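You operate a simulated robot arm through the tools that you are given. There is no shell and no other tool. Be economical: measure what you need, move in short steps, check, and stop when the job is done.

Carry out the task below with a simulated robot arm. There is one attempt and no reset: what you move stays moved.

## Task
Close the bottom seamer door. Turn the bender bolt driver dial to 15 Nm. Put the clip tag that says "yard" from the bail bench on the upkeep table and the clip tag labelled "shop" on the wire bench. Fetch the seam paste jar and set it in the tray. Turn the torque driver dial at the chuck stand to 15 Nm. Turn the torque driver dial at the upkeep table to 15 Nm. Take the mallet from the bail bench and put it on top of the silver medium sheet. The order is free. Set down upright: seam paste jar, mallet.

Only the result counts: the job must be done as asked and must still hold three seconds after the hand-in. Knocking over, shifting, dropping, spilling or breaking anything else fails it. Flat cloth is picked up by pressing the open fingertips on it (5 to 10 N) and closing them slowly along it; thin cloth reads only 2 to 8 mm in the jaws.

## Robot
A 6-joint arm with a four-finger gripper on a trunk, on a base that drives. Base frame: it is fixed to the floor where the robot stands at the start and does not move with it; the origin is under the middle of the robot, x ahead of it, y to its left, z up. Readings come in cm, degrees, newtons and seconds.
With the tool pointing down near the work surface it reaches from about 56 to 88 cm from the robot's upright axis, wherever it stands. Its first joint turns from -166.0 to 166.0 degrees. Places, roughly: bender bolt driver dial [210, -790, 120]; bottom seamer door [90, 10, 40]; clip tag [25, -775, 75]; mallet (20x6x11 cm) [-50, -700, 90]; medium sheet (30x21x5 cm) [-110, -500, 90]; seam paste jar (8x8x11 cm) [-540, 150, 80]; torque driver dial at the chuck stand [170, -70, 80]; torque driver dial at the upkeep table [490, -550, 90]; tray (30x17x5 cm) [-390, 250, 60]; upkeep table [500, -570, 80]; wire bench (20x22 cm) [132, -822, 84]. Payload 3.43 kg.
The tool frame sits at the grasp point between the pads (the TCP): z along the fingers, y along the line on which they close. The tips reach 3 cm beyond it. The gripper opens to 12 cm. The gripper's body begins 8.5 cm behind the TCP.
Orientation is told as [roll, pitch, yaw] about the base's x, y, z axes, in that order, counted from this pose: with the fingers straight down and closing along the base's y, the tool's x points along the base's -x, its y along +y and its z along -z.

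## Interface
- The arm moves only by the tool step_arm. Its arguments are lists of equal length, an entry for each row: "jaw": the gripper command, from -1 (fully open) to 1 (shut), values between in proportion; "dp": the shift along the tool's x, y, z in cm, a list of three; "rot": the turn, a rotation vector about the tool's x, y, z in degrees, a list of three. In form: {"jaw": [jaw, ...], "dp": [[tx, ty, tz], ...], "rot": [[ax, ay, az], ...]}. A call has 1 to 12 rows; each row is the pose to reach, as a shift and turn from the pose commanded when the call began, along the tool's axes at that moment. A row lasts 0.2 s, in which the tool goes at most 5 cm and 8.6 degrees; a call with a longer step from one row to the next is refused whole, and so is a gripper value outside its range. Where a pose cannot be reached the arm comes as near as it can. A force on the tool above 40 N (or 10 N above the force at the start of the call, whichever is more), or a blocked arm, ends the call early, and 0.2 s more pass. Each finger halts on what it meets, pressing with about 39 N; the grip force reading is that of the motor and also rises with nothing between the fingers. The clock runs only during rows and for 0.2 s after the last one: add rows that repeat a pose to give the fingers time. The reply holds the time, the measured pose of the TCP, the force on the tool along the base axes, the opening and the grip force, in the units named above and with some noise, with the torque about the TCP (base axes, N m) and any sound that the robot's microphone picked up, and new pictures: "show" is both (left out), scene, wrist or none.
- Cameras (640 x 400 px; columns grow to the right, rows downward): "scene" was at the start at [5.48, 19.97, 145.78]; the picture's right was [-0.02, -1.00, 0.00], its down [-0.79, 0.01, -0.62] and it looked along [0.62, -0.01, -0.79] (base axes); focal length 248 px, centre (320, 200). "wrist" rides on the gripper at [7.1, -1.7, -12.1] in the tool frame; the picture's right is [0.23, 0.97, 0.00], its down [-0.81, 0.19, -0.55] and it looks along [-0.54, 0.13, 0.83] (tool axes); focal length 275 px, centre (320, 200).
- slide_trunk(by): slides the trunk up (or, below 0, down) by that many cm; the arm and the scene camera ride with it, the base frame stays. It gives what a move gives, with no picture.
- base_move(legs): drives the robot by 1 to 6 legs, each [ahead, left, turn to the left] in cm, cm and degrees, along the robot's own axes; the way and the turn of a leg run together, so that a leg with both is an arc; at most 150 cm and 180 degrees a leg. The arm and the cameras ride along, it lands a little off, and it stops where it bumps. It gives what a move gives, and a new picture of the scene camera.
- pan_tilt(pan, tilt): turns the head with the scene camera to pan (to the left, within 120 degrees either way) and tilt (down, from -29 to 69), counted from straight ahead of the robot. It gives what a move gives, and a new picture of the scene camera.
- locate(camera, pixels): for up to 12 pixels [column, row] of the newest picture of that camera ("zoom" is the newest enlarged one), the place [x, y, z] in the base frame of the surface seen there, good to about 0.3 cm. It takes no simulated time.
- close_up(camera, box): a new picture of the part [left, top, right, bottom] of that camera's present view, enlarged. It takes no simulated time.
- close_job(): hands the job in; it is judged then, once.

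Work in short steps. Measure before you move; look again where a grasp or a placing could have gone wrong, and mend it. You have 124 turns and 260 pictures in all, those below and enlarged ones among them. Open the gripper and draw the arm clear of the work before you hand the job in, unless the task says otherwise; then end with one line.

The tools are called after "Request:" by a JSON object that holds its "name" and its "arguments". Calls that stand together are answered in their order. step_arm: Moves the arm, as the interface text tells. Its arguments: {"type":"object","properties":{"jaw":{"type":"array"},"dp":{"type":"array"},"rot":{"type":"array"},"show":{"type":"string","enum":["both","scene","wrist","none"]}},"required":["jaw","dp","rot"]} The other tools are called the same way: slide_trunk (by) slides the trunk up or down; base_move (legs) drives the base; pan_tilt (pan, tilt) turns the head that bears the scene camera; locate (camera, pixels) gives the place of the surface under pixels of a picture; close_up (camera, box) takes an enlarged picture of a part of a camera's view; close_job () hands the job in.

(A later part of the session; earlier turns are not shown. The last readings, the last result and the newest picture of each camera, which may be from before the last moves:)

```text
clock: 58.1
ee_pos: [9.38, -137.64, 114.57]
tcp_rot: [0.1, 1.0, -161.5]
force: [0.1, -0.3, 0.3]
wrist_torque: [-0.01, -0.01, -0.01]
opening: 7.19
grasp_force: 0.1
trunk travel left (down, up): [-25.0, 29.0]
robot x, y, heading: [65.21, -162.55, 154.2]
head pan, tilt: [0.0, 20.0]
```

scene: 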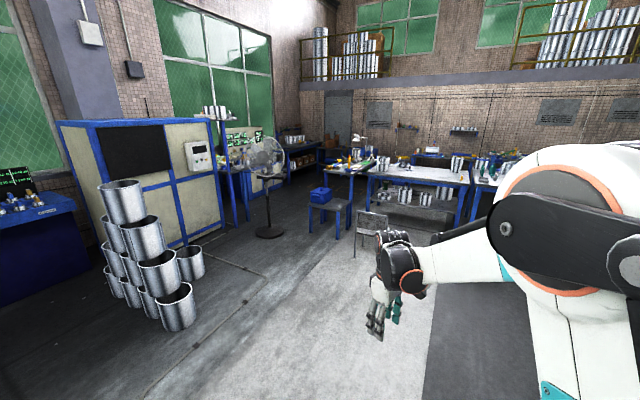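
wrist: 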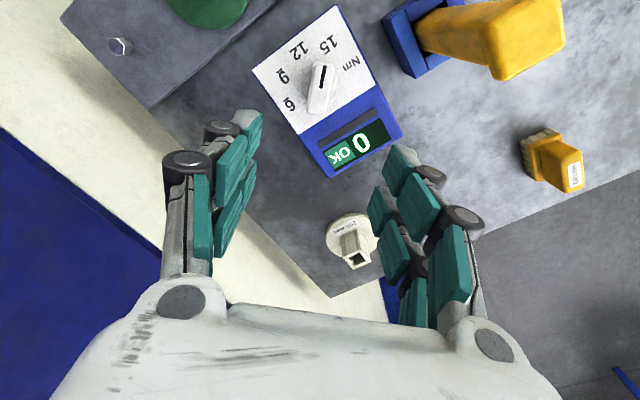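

I measure objects along the route.

Request:
{"name": "locate", "arguments": {"camera": "scene", "pixels": [[320, 190], [345, 215], [368, 235], [268, 232], [450, 180], [355, 168], [165, 325], [240, 270], [290, 260], [385, 175], [480, 175], [300, 150]]}}

Request:
{"name": "close_up", "arguments": {"camera": "scene", "box": [200, 100, 520, 260]}}

```text
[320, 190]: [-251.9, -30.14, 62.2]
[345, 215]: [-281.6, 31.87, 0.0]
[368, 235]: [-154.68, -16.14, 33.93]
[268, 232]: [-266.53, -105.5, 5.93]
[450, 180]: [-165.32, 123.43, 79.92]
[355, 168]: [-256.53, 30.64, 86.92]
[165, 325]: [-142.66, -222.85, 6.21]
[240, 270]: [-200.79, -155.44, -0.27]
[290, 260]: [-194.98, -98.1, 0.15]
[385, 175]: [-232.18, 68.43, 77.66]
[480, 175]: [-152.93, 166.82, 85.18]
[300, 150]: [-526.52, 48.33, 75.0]
```

```text
2.00 times, centred on (360, 180) of scene
```

zoom: 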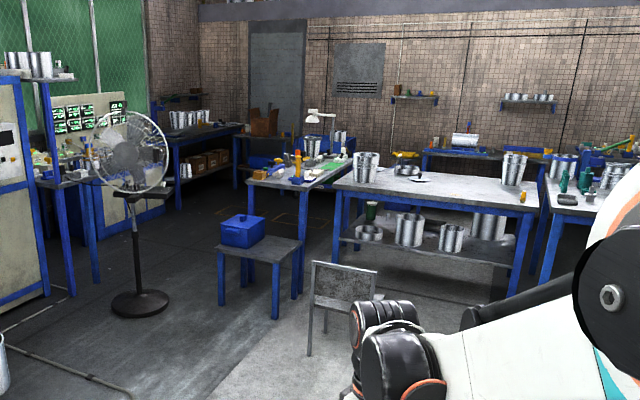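

Request:
{"name": "pan_tilt", "arguments": {"pan": -75, "tilt": 22}}

Request:
{"name": "pan_tilt", "arguments": {"pan": 70, "tilt": 22}}

```text
clock: 59.6
ee_pos: [9.49, -137.63, 114.56]
tcp_rot: [0.1, 1.0, -161.6]
force: [0.4, 0.0, 0.4]
wrist_torque: [0.04, -0.04, 0.02]
opening: 7.21
grasp_force: 0.1
trunk travel left (down, up): [-25.0, 29.0]
robot x, y, heading: [65.44, -162.86, 154.2]
head pan, tilt: [-75.0, 22.0]
```

scene: 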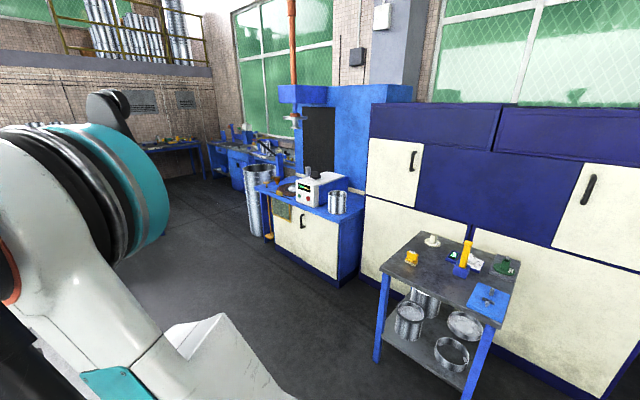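

```text
clock: 61.9
ee_pos: [9.48, -137.56, 114.8]
tcp_rot: [0.1, 1.0, -161.6]
force: [0.1, 0.4, -0.2]
wrist_torque: [0.04, 0.02, -0.01]
opening: 7.19
grasp_force: 0.2
trunk travel left (down, up): [-25.0, 29.0]
robot x, y, heading: [65.38, -162.88, 154.6]
head pan, tilt: [70.0, 22.0]
```

scene: 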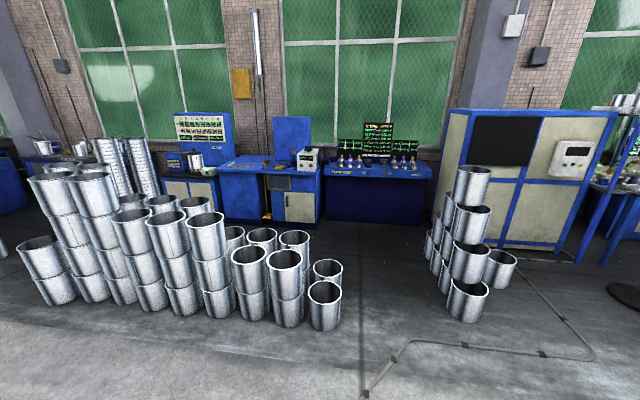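

Open floor leads north between the seamer and the benches. I drive to about (0,40) and look towards the jar.

Request:
{"name": "base_move", "arguments": {"legs": [[73, -77, 0], [73, -77, 0]]}}

Request:
{"name": "pan_tilt", "arguments": {"pan": -35, "tilt": 25}}

```text
clock: 72.4
ee_pos: [-52.45, 66.83, 114.7]
tcp_rot: [0.1, 1.0, -163.3]
force: [0.3, 0.1, 0.0]
wrist_torque: [0.0, 0.01, 0.01]
opening: 7.19
grasp_force: 0.0
trunk travel left (down, up): [-25.0, 29.0]
robot x, y, heading: [2.86, 40.18, 152.4]
head pan, tilt: [70.0, 22.0]
```

scene: 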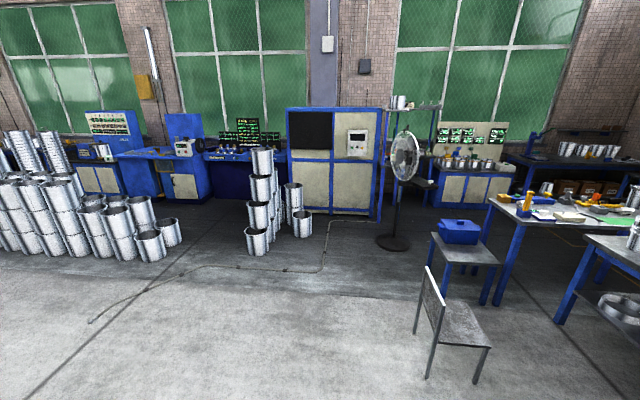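

```text
clock: 74.2
ee_pos: [-52.46, 66.88, 114.69]
tcp_rot: [0.2, 1.1, -163.4]
force: [-0.8, 0.6, -0.4]
wrist_torque: [0.0, 0.04, 0.01]
opening: 7.19
grasp_force: 0.2
trunk travel left (down, up): [-25.0, 29.0]
robot x, y, heading: [3.04, 40.11, 152.3]
head pan, tilt: [-35.0, 25.0]
```

scene: 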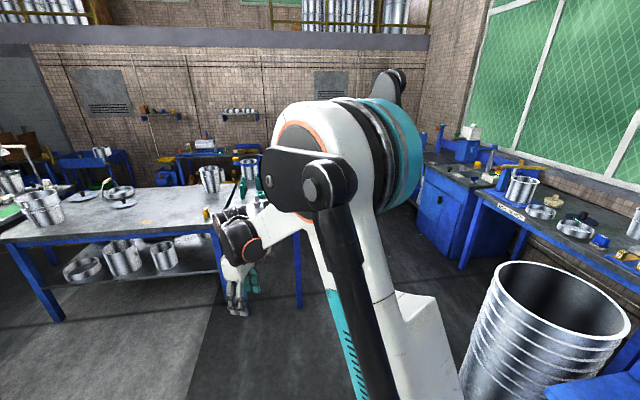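

Request:
{"name": "locate", "arguments": {"camera": "scene", "pixels": [[60, 318], [220, 280], [299, 300], [300, 240], [420, 200], [440, 240], [465, 262], [180, 155], [120, 195], [500, 300], [270, 320], [240, 165]]}}

Request:
{"name": "pan_tilt", "arguments": {"pan": -5, "tilt": 25}}

```text
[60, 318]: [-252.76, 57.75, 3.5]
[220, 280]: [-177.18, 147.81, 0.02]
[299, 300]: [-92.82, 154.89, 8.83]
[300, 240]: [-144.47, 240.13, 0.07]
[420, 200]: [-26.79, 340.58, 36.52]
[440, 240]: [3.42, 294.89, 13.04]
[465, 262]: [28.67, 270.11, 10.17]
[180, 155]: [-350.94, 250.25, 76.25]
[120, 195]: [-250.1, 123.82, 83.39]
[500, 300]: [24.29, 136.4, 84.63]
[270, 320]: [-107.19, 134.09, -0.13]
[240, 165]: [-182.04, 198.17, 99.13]
```

```text
clock: 75.1
ee_pos: [-52.51, 66.85, 114.72]
tcp_rot: [0.1, 1.0, -163.4]
force: [-0.5, 0.5, 0.1]
wrist_torque: [0.01, 0.01, 0.01]
opening: 7.19
grasp_force: 0.1
trunk travel left (down, up): [-25.0, 29.0]
robot x, y, heading: [2.66, 40.28, 152.2]
head pan, tilt: [-5.0, 25.0]
```

scene: 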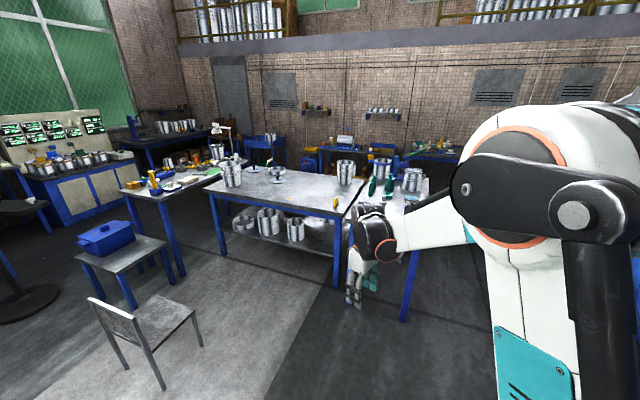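

The gap between the bench leg (-93,155) and the tall can (24,136) is about 1 m wide. I turn to face along it and drive through its middle.

Request:
{"name": "base_move", "arguments": {"legs": [[0, 0, -50], [112, 20, 0]]}}

Request:
{"name": "pan_tilt", "arguments": {"pan": 55, "tilt": 25}}

```text
clock: 83.2
ee_pos: [-53.75, 204.62, 114.68]
tcp_rot: [0.2, 1.0, 146.1]
force: [-0.7, 0.1, 0.6]
wrist_torque: [-0.01, 0.02, 0.0]
opening: 7.22
grasp_force: 0.0
trunk travel left (down, up): [-25.0, 29.0]
robot x, y, heading: [-39.35, 144.96, 101.7]
head pan, tilt: [-5.0, 25.0]
```

scene: 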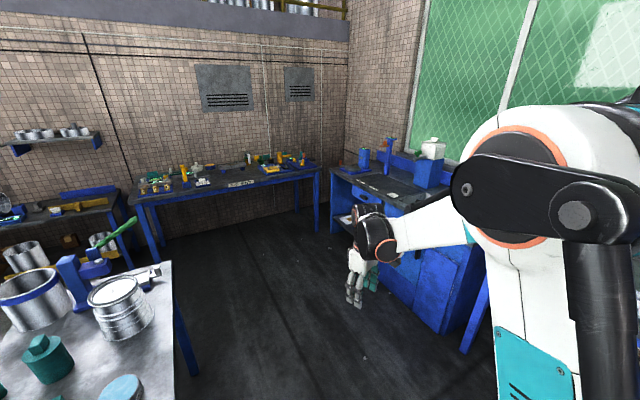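

```text
clock: 84.5
ee_pos: [-53.82, 204.52, 114.58]
tcp_rot: [0.1, 1.1, 146.2]
force: [-0.5, 0.2, 0.4]
wrist_torque: [0.02, 0.01, -0.03]
opening: 7.22
grasp_force: 0.0
trunk travel left (down, up): [-25.0, 29.0]
robot x, y, heading: [-39.58, 144.54, 101.9]
head pan, tilt: [55.0, 25.0]
```

scene: 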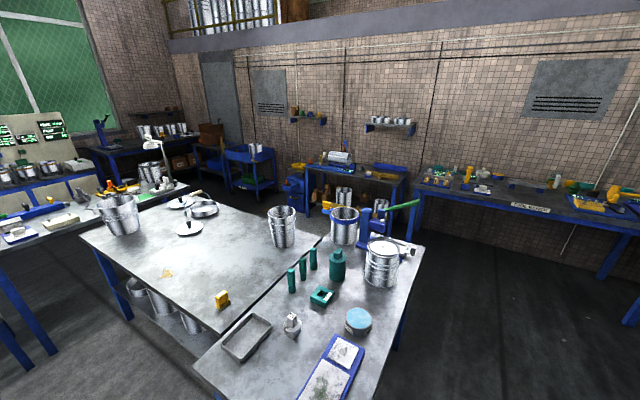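

Request:
{"name": "close_up", "arguments": {"camera": "scene", "box": [80, 100, 440, 230]}}

Request:
{"name": "locate", "arguments": {"camera": "scene", "pixels": [[350, 172], [250, 155], [205, 135], [400, 250], [420, 270], [315, 238], [405, 180], [430, 220], [280, 195], [165, 130], [335, 157], [390, 290]]}}

```text
1.78 times, centred on (260, 165) of scene
```

zoom: 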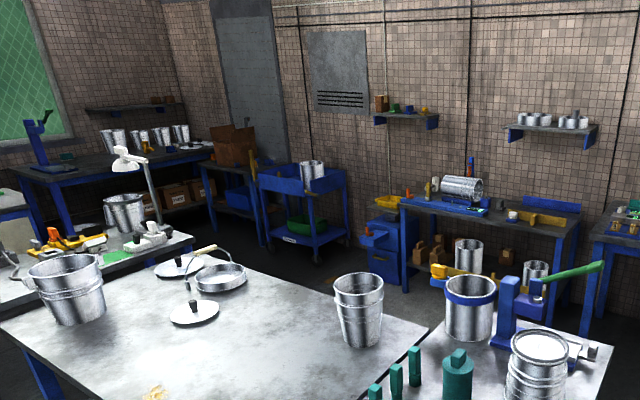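

```text
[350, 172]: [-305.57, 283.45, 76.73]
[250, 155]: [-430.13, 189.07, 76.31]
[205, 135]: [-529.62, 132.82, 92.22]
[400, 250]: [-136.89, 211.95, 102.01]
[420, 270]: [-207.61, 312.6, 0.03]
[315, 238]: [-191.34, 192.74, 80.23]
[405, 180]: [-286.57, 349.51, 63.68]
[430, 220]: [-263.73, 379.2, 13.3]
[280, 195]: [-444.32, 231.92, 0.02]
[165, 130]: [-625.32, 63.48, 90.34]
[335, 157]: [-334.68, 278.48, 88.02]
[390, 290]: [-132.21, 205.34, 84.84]
```

Request:
{"name": "locate", "arguments": {"camera": "scene", "pixels": [[422, 246], [400, 350], [320, 235], [245, 215], [205, 195], [330, 215], [300, 250], [250, 205], [345, 225], [358, 228], [440, 260], [500, 350]]}}

Request:
{"name": "pan_tilt", "arguments": {"pan": 35, "tilt": 40}}

```text
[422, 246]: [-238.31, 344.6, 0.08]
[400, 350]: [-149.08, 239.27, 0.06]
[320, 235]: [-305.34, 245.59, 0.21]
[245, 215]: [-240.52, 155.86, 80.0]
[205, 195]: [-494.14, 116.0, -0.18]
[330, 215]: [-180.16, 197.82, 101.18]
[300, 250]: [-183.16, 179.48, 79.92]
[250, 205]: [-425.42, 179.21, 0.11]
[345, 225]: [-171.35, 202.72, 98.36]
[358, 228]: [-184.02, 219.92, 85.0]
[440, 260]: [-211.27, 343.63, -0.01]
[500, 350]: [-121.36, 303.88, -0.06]
```

```text
clock: 85.3
ee_pos: [-53.88, 204.59, 114.62]
tcp_rot: [0.1, 0.8, 146.1]
force: [0.0, -0.2, 0.6]
wrist_torque: [0.0, 0.02, -0.02]
opening: 7.17
grasp_force: 0.2
trunk travel left (down, up): [-25.0, 29.0]
robot x, y, heading: [-39.55, 145.17, 101.8]
head pan, tilt: [35.0, 40.0]
```

scene: 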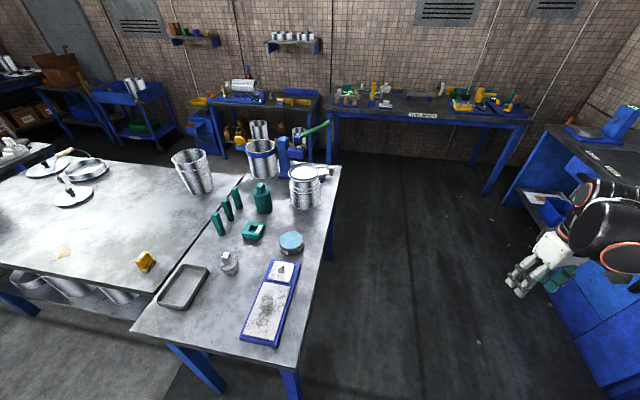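

Request:
{"name": "locate", "arguments": {"camera": "scene", "pixels": [[341, 167], [312, 352], [355, 200], [340, 240], [250, 163], [330, 152], [325, 110], [220, 98], [175, 130], [515, 195], [490, 190], [420, 250]]}}

```text
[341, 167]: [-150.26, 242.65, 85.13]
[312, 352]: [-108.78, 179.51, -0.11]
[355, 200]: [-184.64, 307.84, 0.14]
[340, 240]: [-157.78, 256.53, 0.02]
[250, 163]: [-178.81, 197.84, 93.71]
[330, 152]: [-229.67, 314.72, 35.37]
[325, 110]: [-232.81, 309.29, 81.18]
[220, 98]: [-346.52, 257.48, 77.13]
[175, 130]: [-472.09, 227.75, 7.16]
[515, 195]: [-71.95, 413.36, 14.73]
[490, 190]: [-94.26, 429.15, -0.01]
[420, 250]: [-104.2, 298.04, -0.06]
```

The aisle behind the benches is about 1 m wide. I raise the trunk and follow the bench edge around its far corner (-150,243), then turn along the aisle.

Request:
{"name": "slide_trunk", "arguments": {"by": 10}}

Request:
{"name": "base_move", "arguments": {"legs": [[46.5, 2.4, 0], [94, 34, 0], [26, 31, 0], [-1, 38, 0], [0, 0, 113]]}}

Request:
{"name": "pan_tilt", "arguments": {"pan": 0, "tilt": 35}}

```text
clock: 86.6
ee_pos: [-53.73, 204.65, 124.58]
tcp_rot: [0.2, 1.0, 146.1]
force: [-0.2, -0.5, 0.5]
wrist_torque: [-0.01, -0.03, 0.01]
opening: 7.24
grasp_force: 0.1
trunk travel left (down, up): [-35.0, 19.0]
robot x, y, heading: [-39.47, 144.71, 101.8]
head pan, tilt: [35.0, 40.0]
```

```text
clock: 103.1
ee_pos: [-224.78, 246.55, 124.71]
tcp_rot: [0.1, 0.9, -99.5]
force: [-0.3, 0.0, 0.1]
wrist_torque: [-0.04, -0.01, -0.02]
opening: 7.2
grasp_force: 0.0
trunk travel left (down, up): [-35.0, 19.0]
robot x, y, heading: [-176.29, 284.72, -143.6]
head pan, tilt: [35.0, 40.0]
```

scene: 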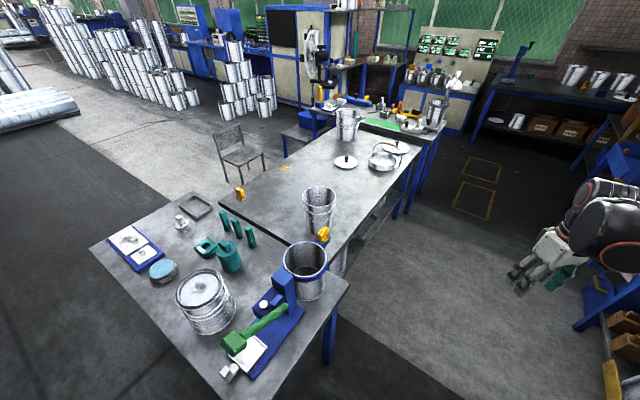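

```text
clock: 104.1
ee_pos: [-224.85, 246.68, 124.76]
tcp_rot: [0.0, 1.0, -99.4]
force: [0.5, 0.4, -0.5]
wrist_torque: [-0.01, -0.02, 0.01]
opening: 7.23
grasp_force: 0.0
trunk travel left (down, up): [-35.0, 19.0]
robot x, y, heading: [-176.55, 284.4, -143.7]
head pan, tilt: [0.0, 35.0]
```

scene: 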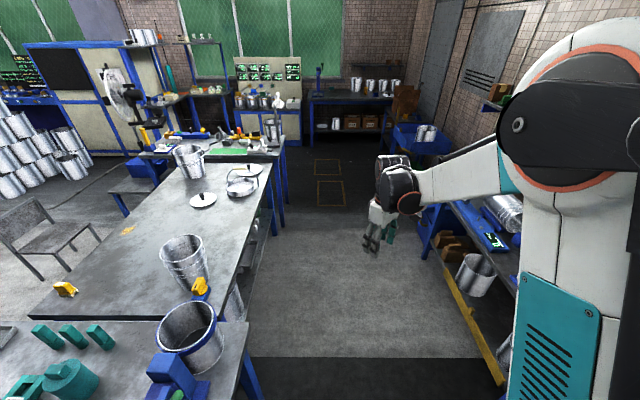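

The aisle ahead is clear. I drive 130 cm along it and look ahead and to the right.

Request:
{"name": "base_move", "arguments": {"legs": [[130, 0, 0]]}}

Request:
{"name": "pan_tilt", "arguments": {"pan": -75, "tilt": 35}}

```text
clock: 110.6
ee_pos: [-330.07, 169.82, 124.66]
tcp_rot: [0.1, 1.0, -99.6]
force: [0.5, 0.4, -0.4]
wrist_torque: [0.0, -0.03, 0.0]
opening: 7.2
grasp_force: 0.1
trunk travel left (down, up): [-35.0, 19.0]
robot x, y, heading: [-281.45, 207.68, -143.7]
head pan, tilt: [0.0, 35.0]
```

scene: 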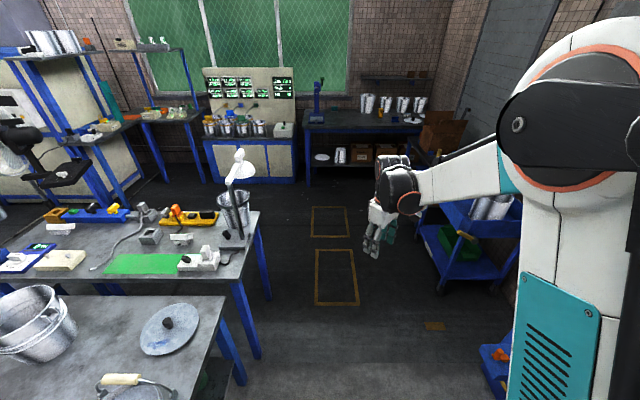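

```text
clock: 112.1
ee_pos: [-329.83, 169.86, 124.71]
tcp_rot: [0.0, 0.9, -99.6]
force: [-0.5, -0.2, -0.4]
wrist_torque: [-0.01, -0.01, -0.01]
opening: 7.22
grasp_force: 0.0
trunk travel left (down, up): [-35.0, 19.0]
robot x, y, heading: [-281.13, 207.69, -143.9]
head pan, tilt: [-75.0, 35.0]
```

scene: 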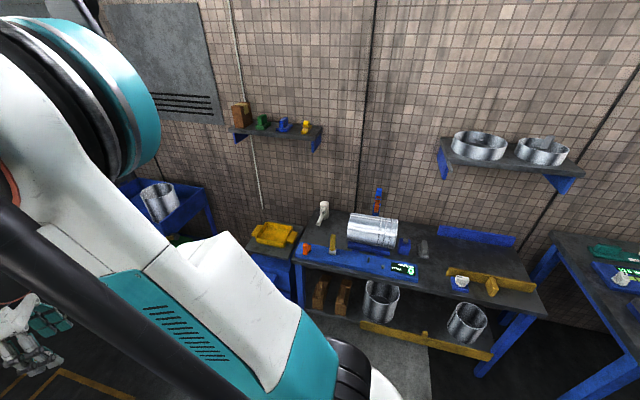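

Request:
{"name": "locate", "arguments": {"camera": "scene", "pixels": [[272, 233], [258, 232], [290, 238], [265, 225], [275, 243], [250, 250], [285, 228], [296, 250], [270, 258], [160, 200], [300, 290]]}}

Request:
{"name": "close_up", "arguments": {"camera": "scene", "box": [230, 190, 330, 310]}}

Request:
{"name": "pan_tilt", "arguments": {"pan": -25, "tilt": 30}}

```text
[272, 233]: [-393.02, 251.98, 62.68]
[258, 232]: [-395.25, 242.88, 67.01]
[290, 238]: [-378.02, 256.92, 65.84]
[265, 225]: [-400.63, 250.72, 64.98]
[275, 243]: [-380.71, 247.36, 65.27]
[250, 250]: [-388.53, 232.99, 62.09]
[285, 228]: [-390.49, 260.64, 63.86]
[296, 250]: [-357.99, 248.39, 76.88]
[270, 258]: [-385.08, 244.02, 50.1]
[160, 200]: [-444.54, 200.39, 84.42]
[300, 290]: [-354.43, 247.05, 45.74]
```

```text
3.33 times, centred on (280, 250) of scene
```

zoom: 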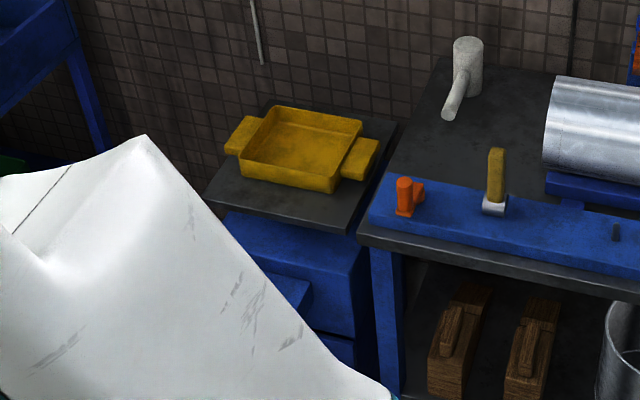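

```text
clock: 113.3
ee_pos: [-329.94, 169.87, 124.71]
tcp_rot: [0.1, 1.0, -99.7]
force: [0.5, 0.2, -0.6]
wrist_torque: [0.02, -0.01, -0.01]
opening: 7.21
grasp_force: 0.0
trunk travel left (down, up): [-35.0, 19.0]
robot x, y, heading: [-281.28, 207.83, -144.0]
head pan, tilt: [-25.0, 30.0]
```

scene: 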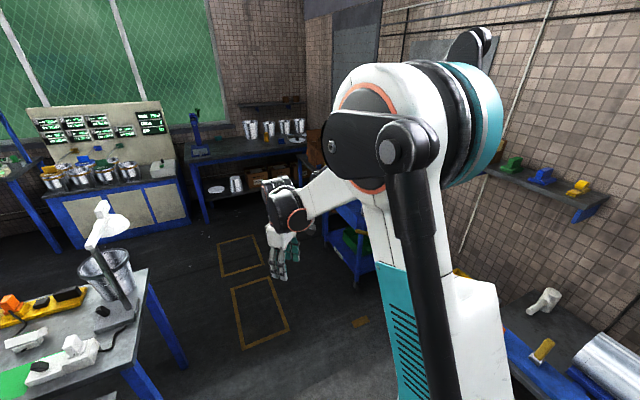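

Request:
{"name": "locate", "arguments": {"camera": "scene", "pixels": [[145, 275], [180, 362], [235, 262], [260, 310], [358, 285], [355, 255], [320, 235], [330, 215], [205, 222], [365, 322], [200, 155], [290, 180]]}}

Request:
{"name": "close_up", "arguments": {"camera": "scene", "box": [180, 90, 400, 290]}}

```text
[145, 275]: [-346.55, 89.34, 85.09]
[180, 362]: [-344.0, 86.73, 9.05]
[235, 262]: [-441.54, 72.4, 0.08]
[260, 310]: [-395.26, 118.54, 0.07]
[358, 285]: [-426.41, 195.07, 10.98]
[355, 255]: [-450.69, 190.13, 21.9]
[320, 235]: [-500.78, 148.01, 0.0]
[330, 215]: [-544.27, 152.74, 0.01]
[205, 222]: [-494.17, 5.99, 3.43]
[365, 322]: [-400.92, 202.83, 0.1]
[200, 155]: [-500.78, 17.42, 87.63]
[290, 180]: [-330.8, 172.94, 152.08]
```

```text
2.00 times, centred on (290, 190) of scene
```

zoom: 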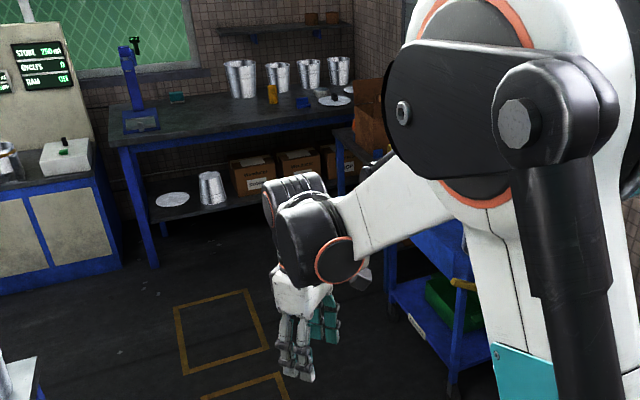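

I drive on to about (-388,132) and turn toward the jar.

Request:
{"name": "base_move", "arguments": {"legs": [[130, 2, 0], [0, 0, -60]]}}

Request:
{"name": "pan_tilt", "arguments": {"pan": 10, "tilt": 38}}

```text
clock: 122.5
ee_pos: [-443.7, 150.81, 124.65]
tcp_rot: [0.1, 1.1, -158.8]
force: [-0.2, 0.1, 0.5]
wrist_torque: [-0.02, 0.0, -0.01]
opening: 7.2
grasp_force: 0.1
trunk travel left (down, up): [-35.0, 19.0]
robot x, y, heading: [-386.74, 128.59, 156.9]
head pan, tilt: [-25.0, 30.0]
```

scene: 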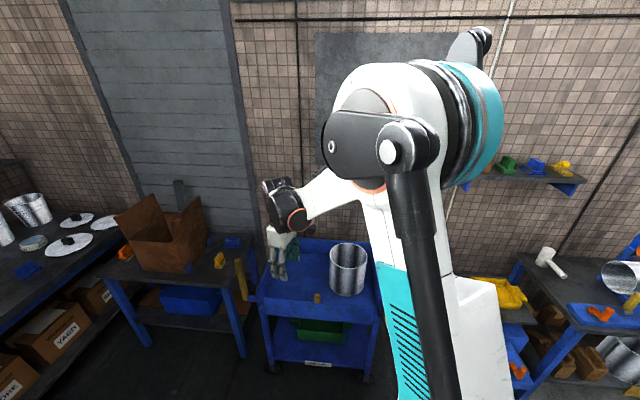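

```text
clock: 123.5
ee_pos: [-443.8, 150.66, 124.79]
tcp_rot: [0.1, 0.9, -158.8]
force: [-0.3, -0.4, -0.4]
wrist_torque: [0.01, -0.02, -0.02]
opening: 7.2
grasp_force: 0.0
trunk travel left (down, up): [-35.0, 19.0]
robot x, y, heading: [-386.37, 128.55, 157.0]
head pan, tilt: [10.0, 38.0]
```

scene: 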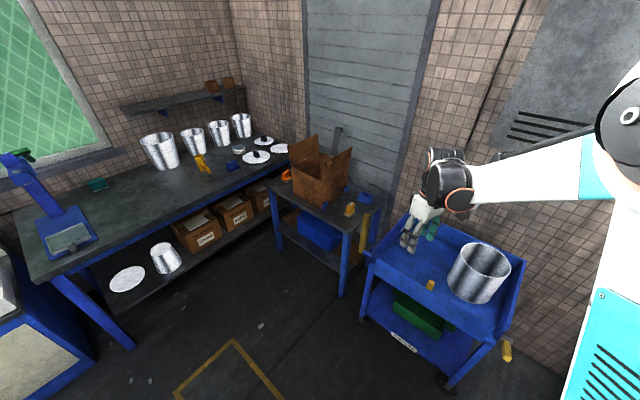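

Request:
{"name": "locate", "arguments": {"camera": "scene", "pixels": [[318, 180], [330, 195], [310, 170], [350, 209], [367, 200], [286, 176], [340, 225], [300, 205], [388, 185], [344, 290], [325, 172], [362, 235]]}}

Request:
{"name": "close_up", "arguments": {"camera": "scene", "box": [250, 110, 410, 240]}}

```text
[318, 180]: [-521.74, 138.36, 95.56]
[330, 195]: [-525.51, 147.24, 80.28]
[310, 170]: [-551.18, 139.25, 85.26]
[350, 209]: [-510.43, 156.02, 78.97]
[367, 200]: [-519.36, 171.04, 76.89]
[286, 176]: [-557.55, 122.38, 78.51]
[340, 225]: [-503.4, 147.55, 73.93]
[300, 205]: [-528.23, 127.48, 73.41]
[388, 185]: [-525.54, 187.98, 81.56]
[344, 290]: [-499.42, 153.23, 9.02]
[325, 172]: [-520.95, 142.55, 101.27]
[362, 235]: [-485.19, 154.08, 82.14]
```

```text
3.08 times, centred on (330, 175) of scene
```

zoom: 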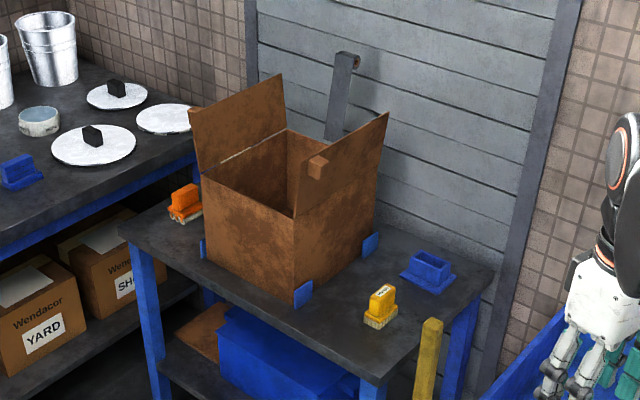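

The jar is likely inside the open cardboard box at (-540,145). I drive closer so I can look into it, with the hand well above (z 125).

Request:
{"name": "base_move", "arguments": {"legs": [[75, 52, 0]]}}

Request:
{"name": "pan_tilt", "arguments": {"pan": -5, "tilt": 55}}

Request:
{"name": "step_arm", "arguments": {"jaw": [-0.6], "dp": [[0, 0, 0]], "rot": [[0, 0, 0]], "show": "wrist"}}

```text
clock: 128.3
ee_pos: [-533.18, 132.35, 124.68]
tcp_rot: [0.1, 1.1, -159.0]
force: [-0.5, 0.2, -0.5]
wrist_torque: [0.0, 0.03, -0.03]
opening: 7.2
grasp_force: 0.0
trunk travel left (down, up): [-35.0, 19.0]
robot x, y, heading: [-476.03, 109.53, 156.7]
head pan, tilt: [10.0, 38.0]
```

scene: 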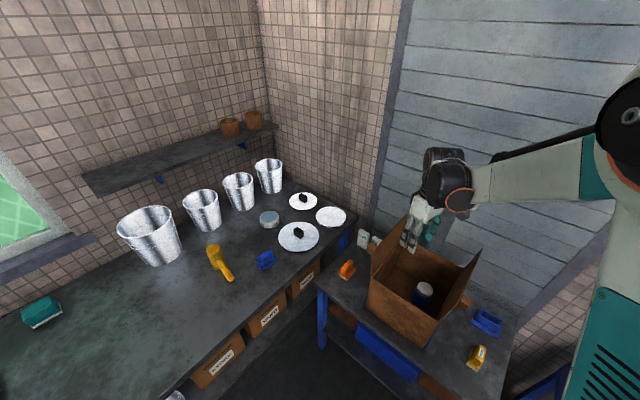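

```text
clock: 129.1
ee_pos: [-533.24, 132.6, 124.64]
tcp_rot: [0.1, 1.0, -159.0]
force: [0.0, 0.0, 0.5]
wrist_torque: [0.03, 0.02, -0.02]
opening: 7.19
grasp_force: 0.1
trunk travel left (down, up): [-35.0, 19.0]
robot x, y, heading: [-476.31, 110.0, 156.6]
head pan, tilt: [-5.0, 55.0]
```

scene: 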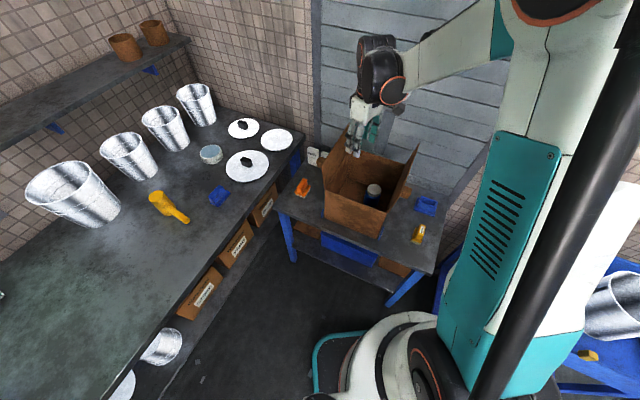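

```text
clock: 129.5
ee_pos: [-533.16, 132.43, 124.54]
tcp_rot: [0.2, 1.1, -159.0]
force: [-0.1, -0.3, -0.7]
wrist_torque: [0.0, -0.02, 0.0]
opening: 9.59
grasp_force: 0.0
trunk travel left (down, up): [-35.0, 19.0]
robot x, y, heading: [-476.27, 109.9, 156.4]
head pan, tilt: [-5.0, 55.0]
```

wrist: 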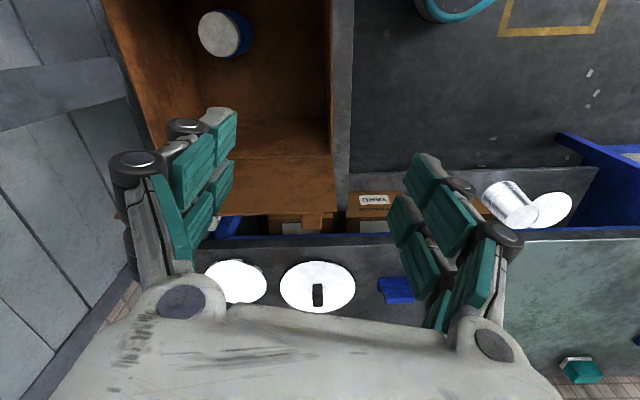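

The jar with a white lid is inside the box near (375,190) in the scene view. I enlarge and measure it and the box's walls.

Request:
{"name": "close_up", "arguments": {"camera": "scene", "box": [310, 110, 430, 245]}}

Request:
{"name": "locate", "arguments": {"camera": "scene", "pixels": [[374, 189], [369, 189], [379, 189], [374, 184], [374, 194], [327, 195], [383, 212], [404, 180], [350, 160], [350, 130], [415, 150], [396, 185]]}}

Request:
{"name": "locate", "arguments": {"camera": "wrist", "pixels": [[217, 33], [200, 33], [233, 33], [217, 15], [217, 52], [332, 60], [332, 130], [140, 60], [160, 145], [320, 200], [235, 30], [280, 90]]}}

```text
2.96 times, centred on (370, 178) of scene
```

zoom: 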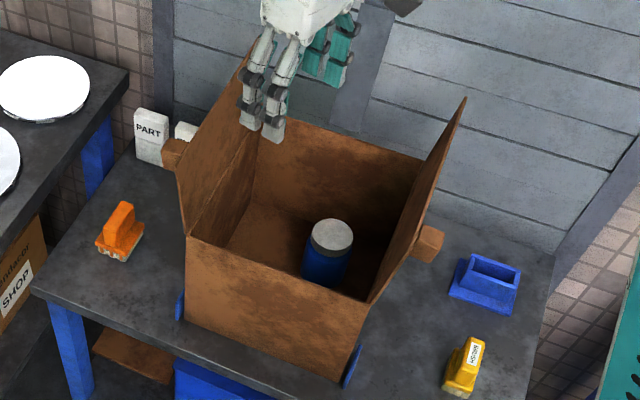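

```text
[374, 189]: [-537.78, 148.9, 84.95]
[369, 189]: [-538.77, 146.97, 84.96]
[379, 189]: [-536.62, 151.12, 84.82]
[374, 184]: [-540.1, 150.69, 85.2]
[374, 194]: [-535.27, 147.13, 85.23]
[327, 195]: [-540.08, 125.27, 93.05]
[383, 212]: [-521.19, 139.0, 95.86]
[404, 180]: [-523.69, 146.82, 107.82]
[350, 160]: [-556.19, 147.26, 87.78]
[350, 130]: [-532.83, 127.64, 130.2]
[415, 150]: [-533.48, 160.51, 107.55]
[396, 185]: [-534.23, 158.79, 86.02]
```

```text
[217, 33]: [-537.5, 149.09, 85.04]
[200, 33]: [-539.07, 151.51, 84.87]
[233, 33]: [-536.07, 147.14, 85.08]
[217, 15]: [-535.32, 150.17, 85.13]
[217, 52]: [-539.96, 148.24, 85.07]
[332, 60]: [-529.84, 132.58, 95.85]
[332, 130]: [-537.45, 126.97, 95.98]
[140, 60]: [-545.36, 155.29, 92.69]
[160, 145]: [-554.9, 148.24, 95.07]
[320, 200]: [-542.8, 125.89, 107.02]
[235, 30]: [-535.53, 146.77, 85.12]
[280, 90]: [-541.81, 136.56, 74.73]
```

Request:
{"name": "locate", "arguments": {"camera": "zoom", "pixels": [[190, 237], [364, 302], [420, 165], [265, 122], [464, 98], [372, 297], [180, 170], [250, 60], [440, 235], [420, 180], [332, 238], [310, 250]]}}

```text
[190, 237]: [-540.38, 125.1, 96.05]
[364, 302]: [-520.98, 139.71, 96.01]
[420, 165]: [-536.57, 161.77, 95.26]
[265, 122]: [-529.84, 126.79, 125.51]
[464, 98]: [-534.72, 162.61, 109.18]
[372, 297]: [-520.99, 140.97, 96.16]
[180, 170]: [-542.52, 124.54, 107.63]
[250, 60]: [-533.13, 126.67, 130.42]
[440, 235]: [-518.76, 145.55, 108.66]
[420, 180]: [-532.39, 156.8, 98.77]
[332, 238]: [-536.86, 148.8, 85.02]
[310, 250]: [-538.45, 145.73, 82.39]
```

Box rim corners: (-540,125), (-521,140), (-537,162) at z≈96; the jar's axis is at (-537.7,149.0), 7.7 cm from the right wall. I turn the hand so it closes along the box's long side with the camera to the left, above the jar.

Request:
{"name": "step_arm", "arguments": {"jaw": [-0.9, -0.9, -0.9, -0.9, -0.9, -0.9, -0.9, -0.9, -0.9, -0.9, -0.9, -0.9], "dp": [[0.15, -1.4, 0], [0.3, -2.8, 0], [0.45, -4.3, 0], [0.6, -5.7, 0], [0.7, -7.1, 0], [0.9, -8.5, 0], [1, -10, 0], [1.2, -11.4, 0], [1.3, -12.8, 0], [1.5, -14.2, 0], [1.6, -15.7, 0], [1.74, -17.1, 0]], "rot": [[0, 0, 8.5], [0, 0, 17], [0, 0, 25.5], [0, 0, 34], [0, 0, 42.5], [0, 0, 51], [0, 0, 59.5], [0, 0, 68], [0, 0, 76.5], [0, 0, 85], [0, 0, 93.5], [0, 0, 102]], "show": "none"}}

Request:
{"name": "step_arm", "arguments": {"jaw": [-0.9, -0.9, -0.9, -0.9, -0.9, -0.9, -0.9, -0.9], "dp": [[0, 0, 0], [0, 0, 0], [0, 0, 0], [0, 0, 0], [0, 0, 0], [0, 0, 0], [0, 0, 0], [0, 0, 5]], "rot": [[0, 0, 8.5], [0, 0, 17], [0, 0, 25.5], [0, 0, 34], [0, 0, 42.5], [0, 0, 51], [0, 0, 59.5], [0, 0, 63.7]]}}

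```text
clock: 132.1
ee_pos: [-537.63, 149.14, 124.57]
tcp_rot: [-1.0, -0.1, 98.8]
force: [0.1, 0.0, -0.3]
wrist_torque: [-0.02, 0.02, -0.02]
opening: 11.42
grasp_force: 0.0
trunk travel left (down, up): [-35.0, 19.0]
robot x, y, heading: [-475.88, 110.04, 156.6]
head pan, tilt: [-5.0, 55.0]
```

```text
clock: 133.9
ee_pos: [-537.67, 149.14, 119.51]
tcp_rot: [-0.4, -1.0, 35.2]
force: [-1.0, 0.1, -0.6]
wrist_torque: [0.02, -0.02, -0.03]
opening: 11.36
grasp_force: 0.2
trunk travel left (down, up): [-35.0, 19.0]
robot x, y, heading: [-475.4, 110.06, 156.5]
head pan, tilt: [-5.0, 55.0]
```

scene: 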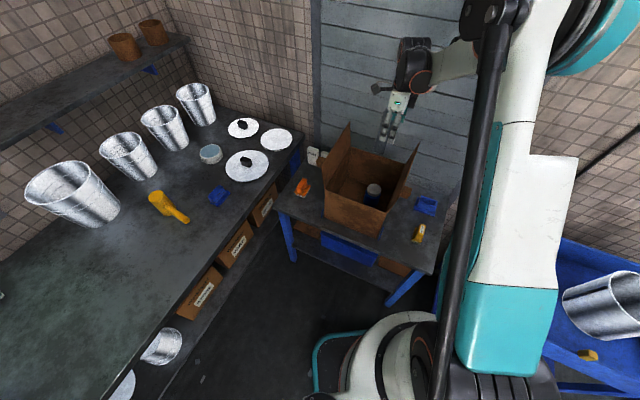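
wrist: 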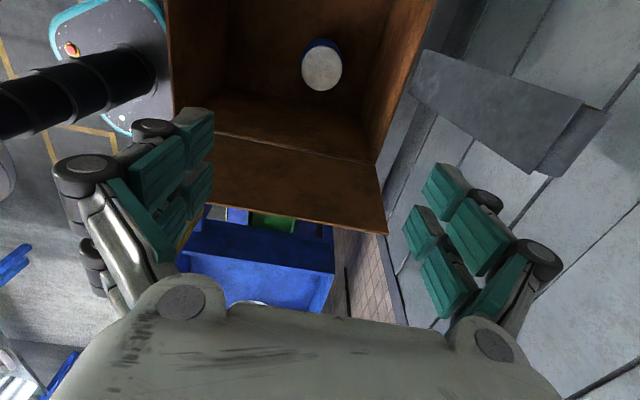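

Request:
{"name": "locate", "arguments": {"camera": "wrist", "pixels": [[302, 70], [342, 70], [321, 52], [321, 88], [420, 80], [560, 110], [450, 60], [375, 160], [300, 180], [388, 230]]}}

```text
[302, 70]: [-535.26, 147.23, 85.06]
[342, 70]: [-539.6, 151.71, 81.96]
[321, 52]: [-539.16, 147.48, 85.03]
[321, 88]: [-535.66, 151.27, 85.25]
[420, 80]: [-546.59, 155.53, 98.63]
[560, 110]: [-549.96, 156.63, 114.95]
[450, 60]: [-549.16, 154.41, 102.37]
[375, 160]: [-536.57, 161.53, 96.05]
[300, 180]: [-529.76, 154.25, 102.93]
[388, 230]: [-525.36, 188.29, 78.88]
```

Jar centre confirmed near (-537.5,149.2), and the hand is above it with clear walls. I descend to z≈81.

Request:
{"name": "step_arm", "arguments": {"jaw": [-0.9, -0.9, -0.9, -0.9, -0.9, -0.9, -0.9], "dp": [[0, 0, 4.5], [0, 0, 9], [0, 0, 13.5], [0, 0, 18], [0, 0, 22.5], [0, 0, 26], [0, 0, 29]], "rot": [[0, 0, 0], [0, 0, 0], [0, 0, 0], [0, 0, 0], [0, 0, 0], [0, 0, 0], [0, 0, 0]]}}

```text
clock: 135.5
ee_pos: [-537.1, 149.4, 90.49]
tcp_rot: [-0.3, -0.9, 35.4]
force: [0.6, -0.6, -0.3]
wrist_torque: [0.02, 0.0, 0.0]
opening: 11.39
grasp_force: 0.1
trunk travel left (down, up): [-35.0, 19.0]
robot x, y, heading: [-475.81, 109.57, 156.6]
head pan, tilt: [-5.0, 55.0]
```

scene: 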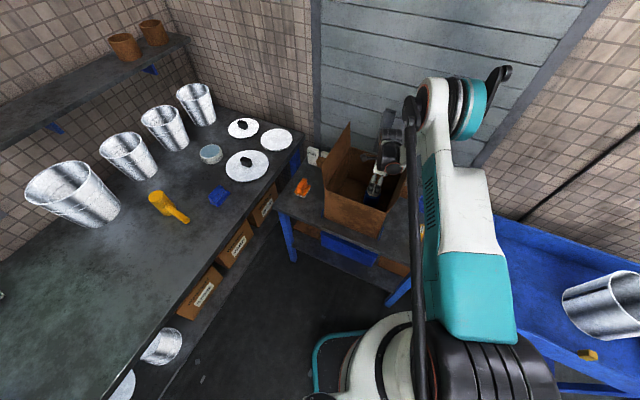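
wrist: 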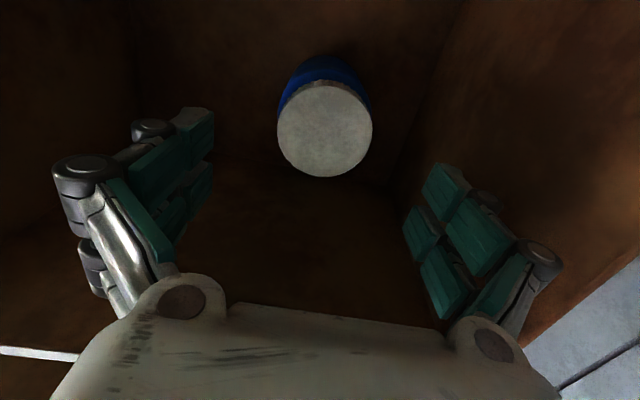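

Request:
{"name": "locate", "arguments": {"camera": "wrist", "pixels": [[279, 130], [371, 130], [325, 90], [325, 173], [325, 130]]}}

Request:
{"name": "close_up", "arguments": {"camera": "scene", "box": [320, 90, 440, 240]}}

```text
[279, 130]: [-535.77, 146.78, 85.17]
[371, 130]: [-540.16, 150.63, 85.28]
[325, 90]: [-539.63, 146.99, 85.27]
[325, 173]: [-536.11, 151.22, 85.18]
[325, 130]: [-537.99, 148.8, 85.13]
```

```text
2.67 times, centred on (380, 165) of scene
```

zoom: 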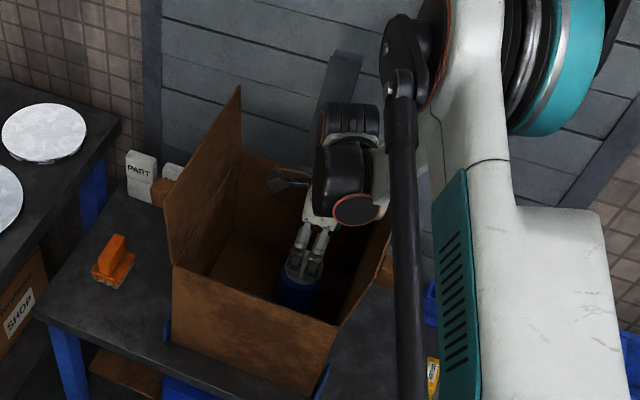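

Request:
{"name": "locate", "arguments": {"camera": "zoom", "pixels": [[358, 210], [380, 207], [384, 170], [340, 222], [388, 240], [362, 290], [350, 110], [320, 200]]}}

```text
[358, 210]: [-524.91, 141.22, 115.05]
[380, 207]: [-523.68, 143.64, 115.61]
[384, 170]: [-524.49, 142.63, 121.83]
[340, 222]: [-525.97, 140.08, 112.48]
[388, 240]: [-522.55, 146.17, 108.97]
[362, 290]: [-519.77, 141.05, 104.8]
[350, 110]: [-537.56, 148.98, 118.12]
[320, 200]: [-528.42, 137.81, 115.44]
```

The wrist link clears the right flap by about 2.5 cm. I shift 0.9 cm to the left wall side, go down to z≈82, and close on the jar.

Request:
{"name": "step_arm", "arguments": {"jaw": [-0.9, -0.9, -0.9, -0.9, -0.6, -0.3, 0, 0.2, 0.4, 0.6, 0.6], "dp": [[0.94, 0.05, 0], [0.94, 0.05, 3], [0.94, 0.05, 6], [0.94, 0.05, 8.5], [0.94, 0.05, 8.5], [0.94, 0.05, 8.5], [0.94, 0.05, 8.5], [0.94, 0.05, 8.5], [0.94, 0.05, 8.5], [0.94, 0.05, 8.5], [0.94, 0.05, 8.5]], "rot": [[0, 0, 0], [0, 0, 0], [0, 0, 0], [0, 0, 0], [0, 0, 0], [0, 0, 0], [0, 0, 0], [0, 0, 0], [0, 0, 0], [0, 0, 0], [0, 0, 0]]}}

```text
clock: 137.9
ee_pos: [-537.46, 148.46, 82.96]
tcp_rot: [-0.1, -0.9, 35.3]
force: [0.7, -0.4, 1.5]
wrist_torque: [-0.02, -0.09, 0.01]
opening: 7.0
grasp_force: 39.2
out of reach, approached as far as the arm can: row 4, 5, 6, 7, 8, 9, 10, 11
trunk travel left (down, up): [-35.0, 19.0]
robot x, y, heading: [-475.78, 110.23, 156.7]
head pan, tilt: [-5.0, 55.0]
```

scene: 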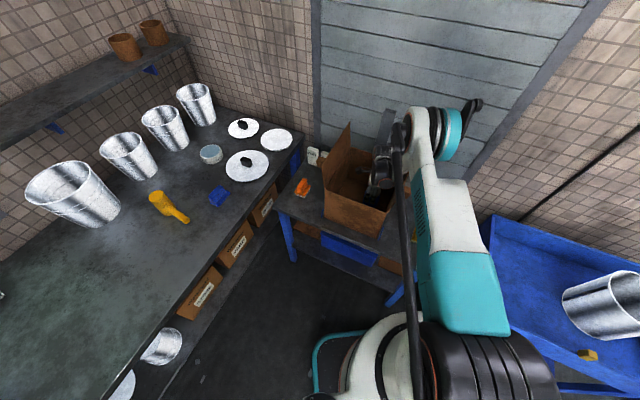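
wrist: 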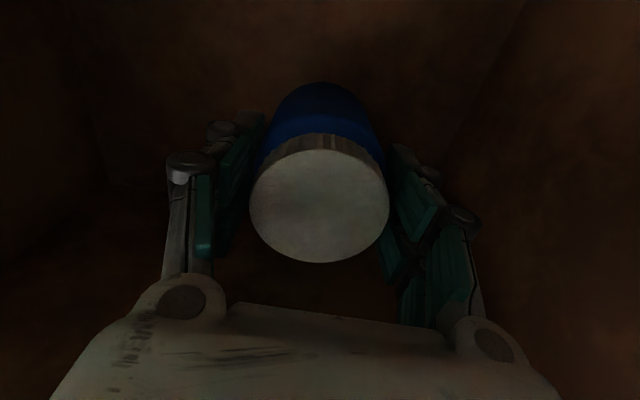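

The jar is held (7.0 cm). I lift it straight up out of the box.

Request:
{"name": "step_arm", "arguments": {"jaw": [0.7, 0.7, 0.7, 0.7, 0.7, 0.7, 0.7, 0.7, 0.7], "dp": [[0, 0, -1], [0, 0, -4], [0, 0, -8], [0, 0, -12.5], [0, 0, -17], [0, 0, -21.5], [0, 0, -26], [0, 0, -31], [0, 0, -36]], "rot": [[0, 0, 0], [0, 0, 0], [0, 0, 0], [0, 0, 0], [0, 0, 0], [0, 0, 0], [0, 0, 0], [0, 0, 0], [0, 0, 0]]}}

```text
clock: 139.9
ee_pos: [-538.01, 148.44, 118.88]
tcp_rot: [-0.2, -0.9, 35.4]
force: [-0.4, 0.4, -2.4]
wrist_torque: [0.02, 0.04, 0.01]
opening: 6.99
grasp_force: 39.3
trunk travel left (down, up): [-35.0, 19.0]
robot x, y, heading: [-475.85, 110.15, 156.6]
head pan, tilt: [-5.0, 55.0]
```

scene: 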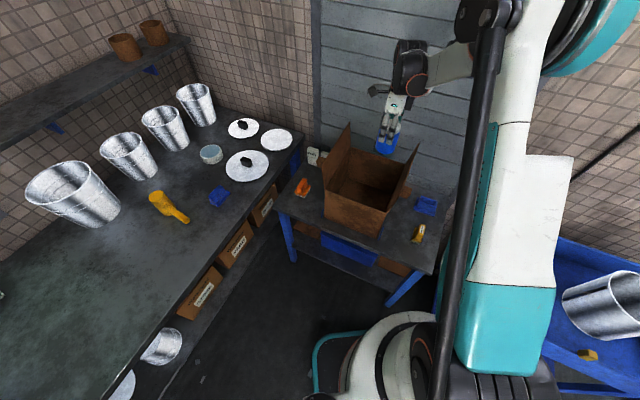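
wrist: 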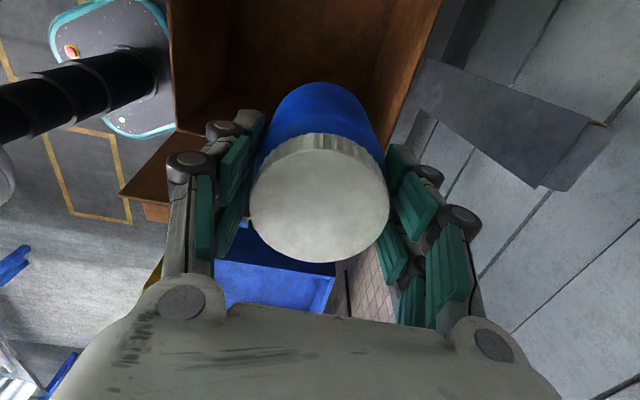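

The jar is clear. I raise the trunk 5 cm more, drive back to the tray at about (-347,188) and face it.

Request:
{"name": "slide_trunk", "arguments": {"by": 5}}

Request:
{"name": "base_move", "arguments": {"legs": [[-64, -55, 0], [-23, -68, 0], [0, 0, -27]]}}

Request:
{"name": "pan_tilt", "arguments": {"pan": 5, "tilt": 55}}

```text
clock: 140.8
ee_pos: [-538.16, 148.32, 123.84]
tcp_rot: [-0.3, -0.9, 35.3]
force: [-0.4, 0.7, -2.2]
wrist_torque: [0.01, -0.03, -0.01]
opening: 6.99
grasp_force: 38.9
trunk travel left (down, up): [-40.0, 14.0]
robot x, y, heading: [-475.87, 110.06, 156.6]
head pan, tilt: [-5.0, 55.0]
```

```text
clock: 150.2
ee_pos: [-384.06, 251.27, 123.76]
tcp_rot: [-0.4, -1.0, 7.9]
force: [0.3, -0.3, -2.2]
wrist_torque: [-0.02, 0.0, -0.02]
opening: 6.99
grasp_force: 39.1
trunk travel left (down, up): [-40.0, 14.0]
robot x, y, heading: [-346.74, 188.3, 129.1]
head pan, tilt: [-5.0, 55.0]
```

scene: 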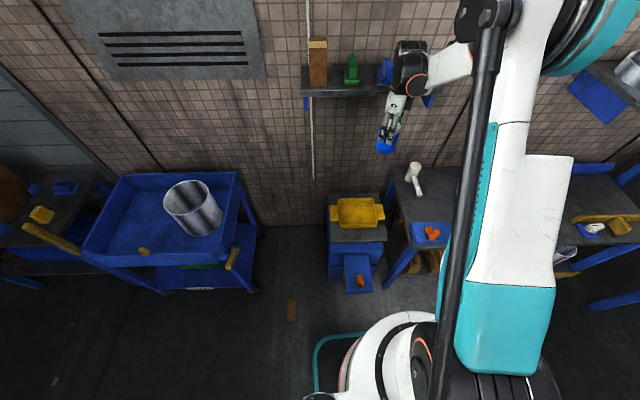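

```text
clock: 150.9
ee_pos: [-384.15, 251.31, 123.94]
tcp_rot: [-0.3, -0.9, 8.0]
force: [-0.2, -0.9, -2.5]
wrist_torque: [0.0, 0.05, 0.01]
opening: 6.98
grasp_force: 39.0
trunk travel left (down, up): [-40.0, 14.0]
robot x, y, heading: [-346.58, 188.57, 129.2]
head pan, tilt: [5.0, 55.0]
```

scene: 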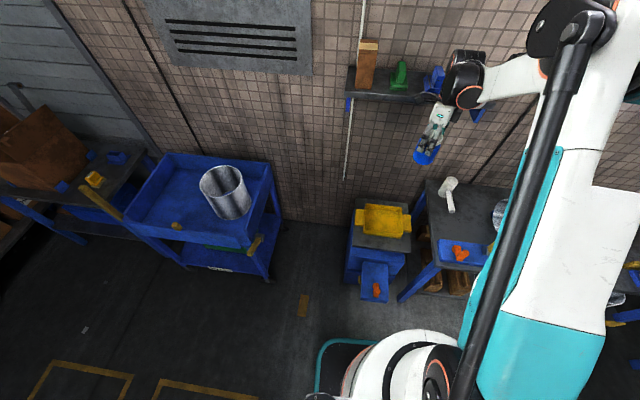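

Request:
{"name": "close_up", "arguments": {"camera": "scene", "box": [335, 180, 435, 270]}}

Request:
{"name": "locate", "arguments": {"camera": "zoom", "pixels": [[190, 175], [430, 185], [200, 330], [420, 340], [310, 190], [310, 250], [310, 305], [240, 250], [400, 260], [160, 230], [470, 260], [300, 400]]}}

Request:
{"name": "locate", "arguments": {"camera": "scene", "pixels": [[352, 75], [380, 98], [430, 100], [425, 160], [448, 190], [418, 235]]}}

```text
4.44 times, centred on (385, 225) of scene
```

zoom: 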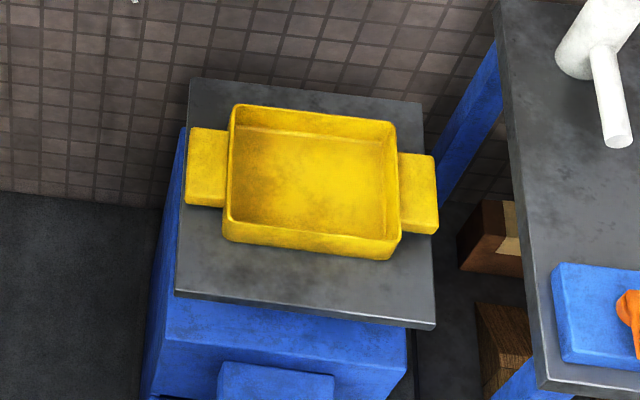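

```text
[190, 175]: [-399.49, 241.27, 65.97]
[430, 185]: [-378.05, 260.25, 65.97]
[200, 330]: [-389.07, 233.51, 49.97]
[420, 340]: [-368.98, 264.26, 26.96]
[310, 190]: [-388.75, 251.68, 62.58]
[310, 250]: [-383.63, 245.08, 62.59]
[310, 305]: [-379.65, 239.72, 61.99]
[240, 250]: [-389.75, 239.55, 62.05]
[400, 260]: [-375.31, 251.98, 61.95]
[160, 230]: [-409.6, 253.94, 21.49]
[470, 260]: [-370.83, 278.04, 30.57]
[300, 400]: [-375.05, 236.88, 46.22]
```

```text
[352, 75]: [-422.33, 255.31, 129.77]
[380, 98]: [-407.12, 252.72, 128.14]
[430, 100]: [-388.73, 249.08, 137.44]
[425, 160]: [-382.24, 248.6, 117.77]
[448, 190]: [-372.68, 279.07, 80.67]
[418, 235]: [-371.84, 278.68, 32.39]
```

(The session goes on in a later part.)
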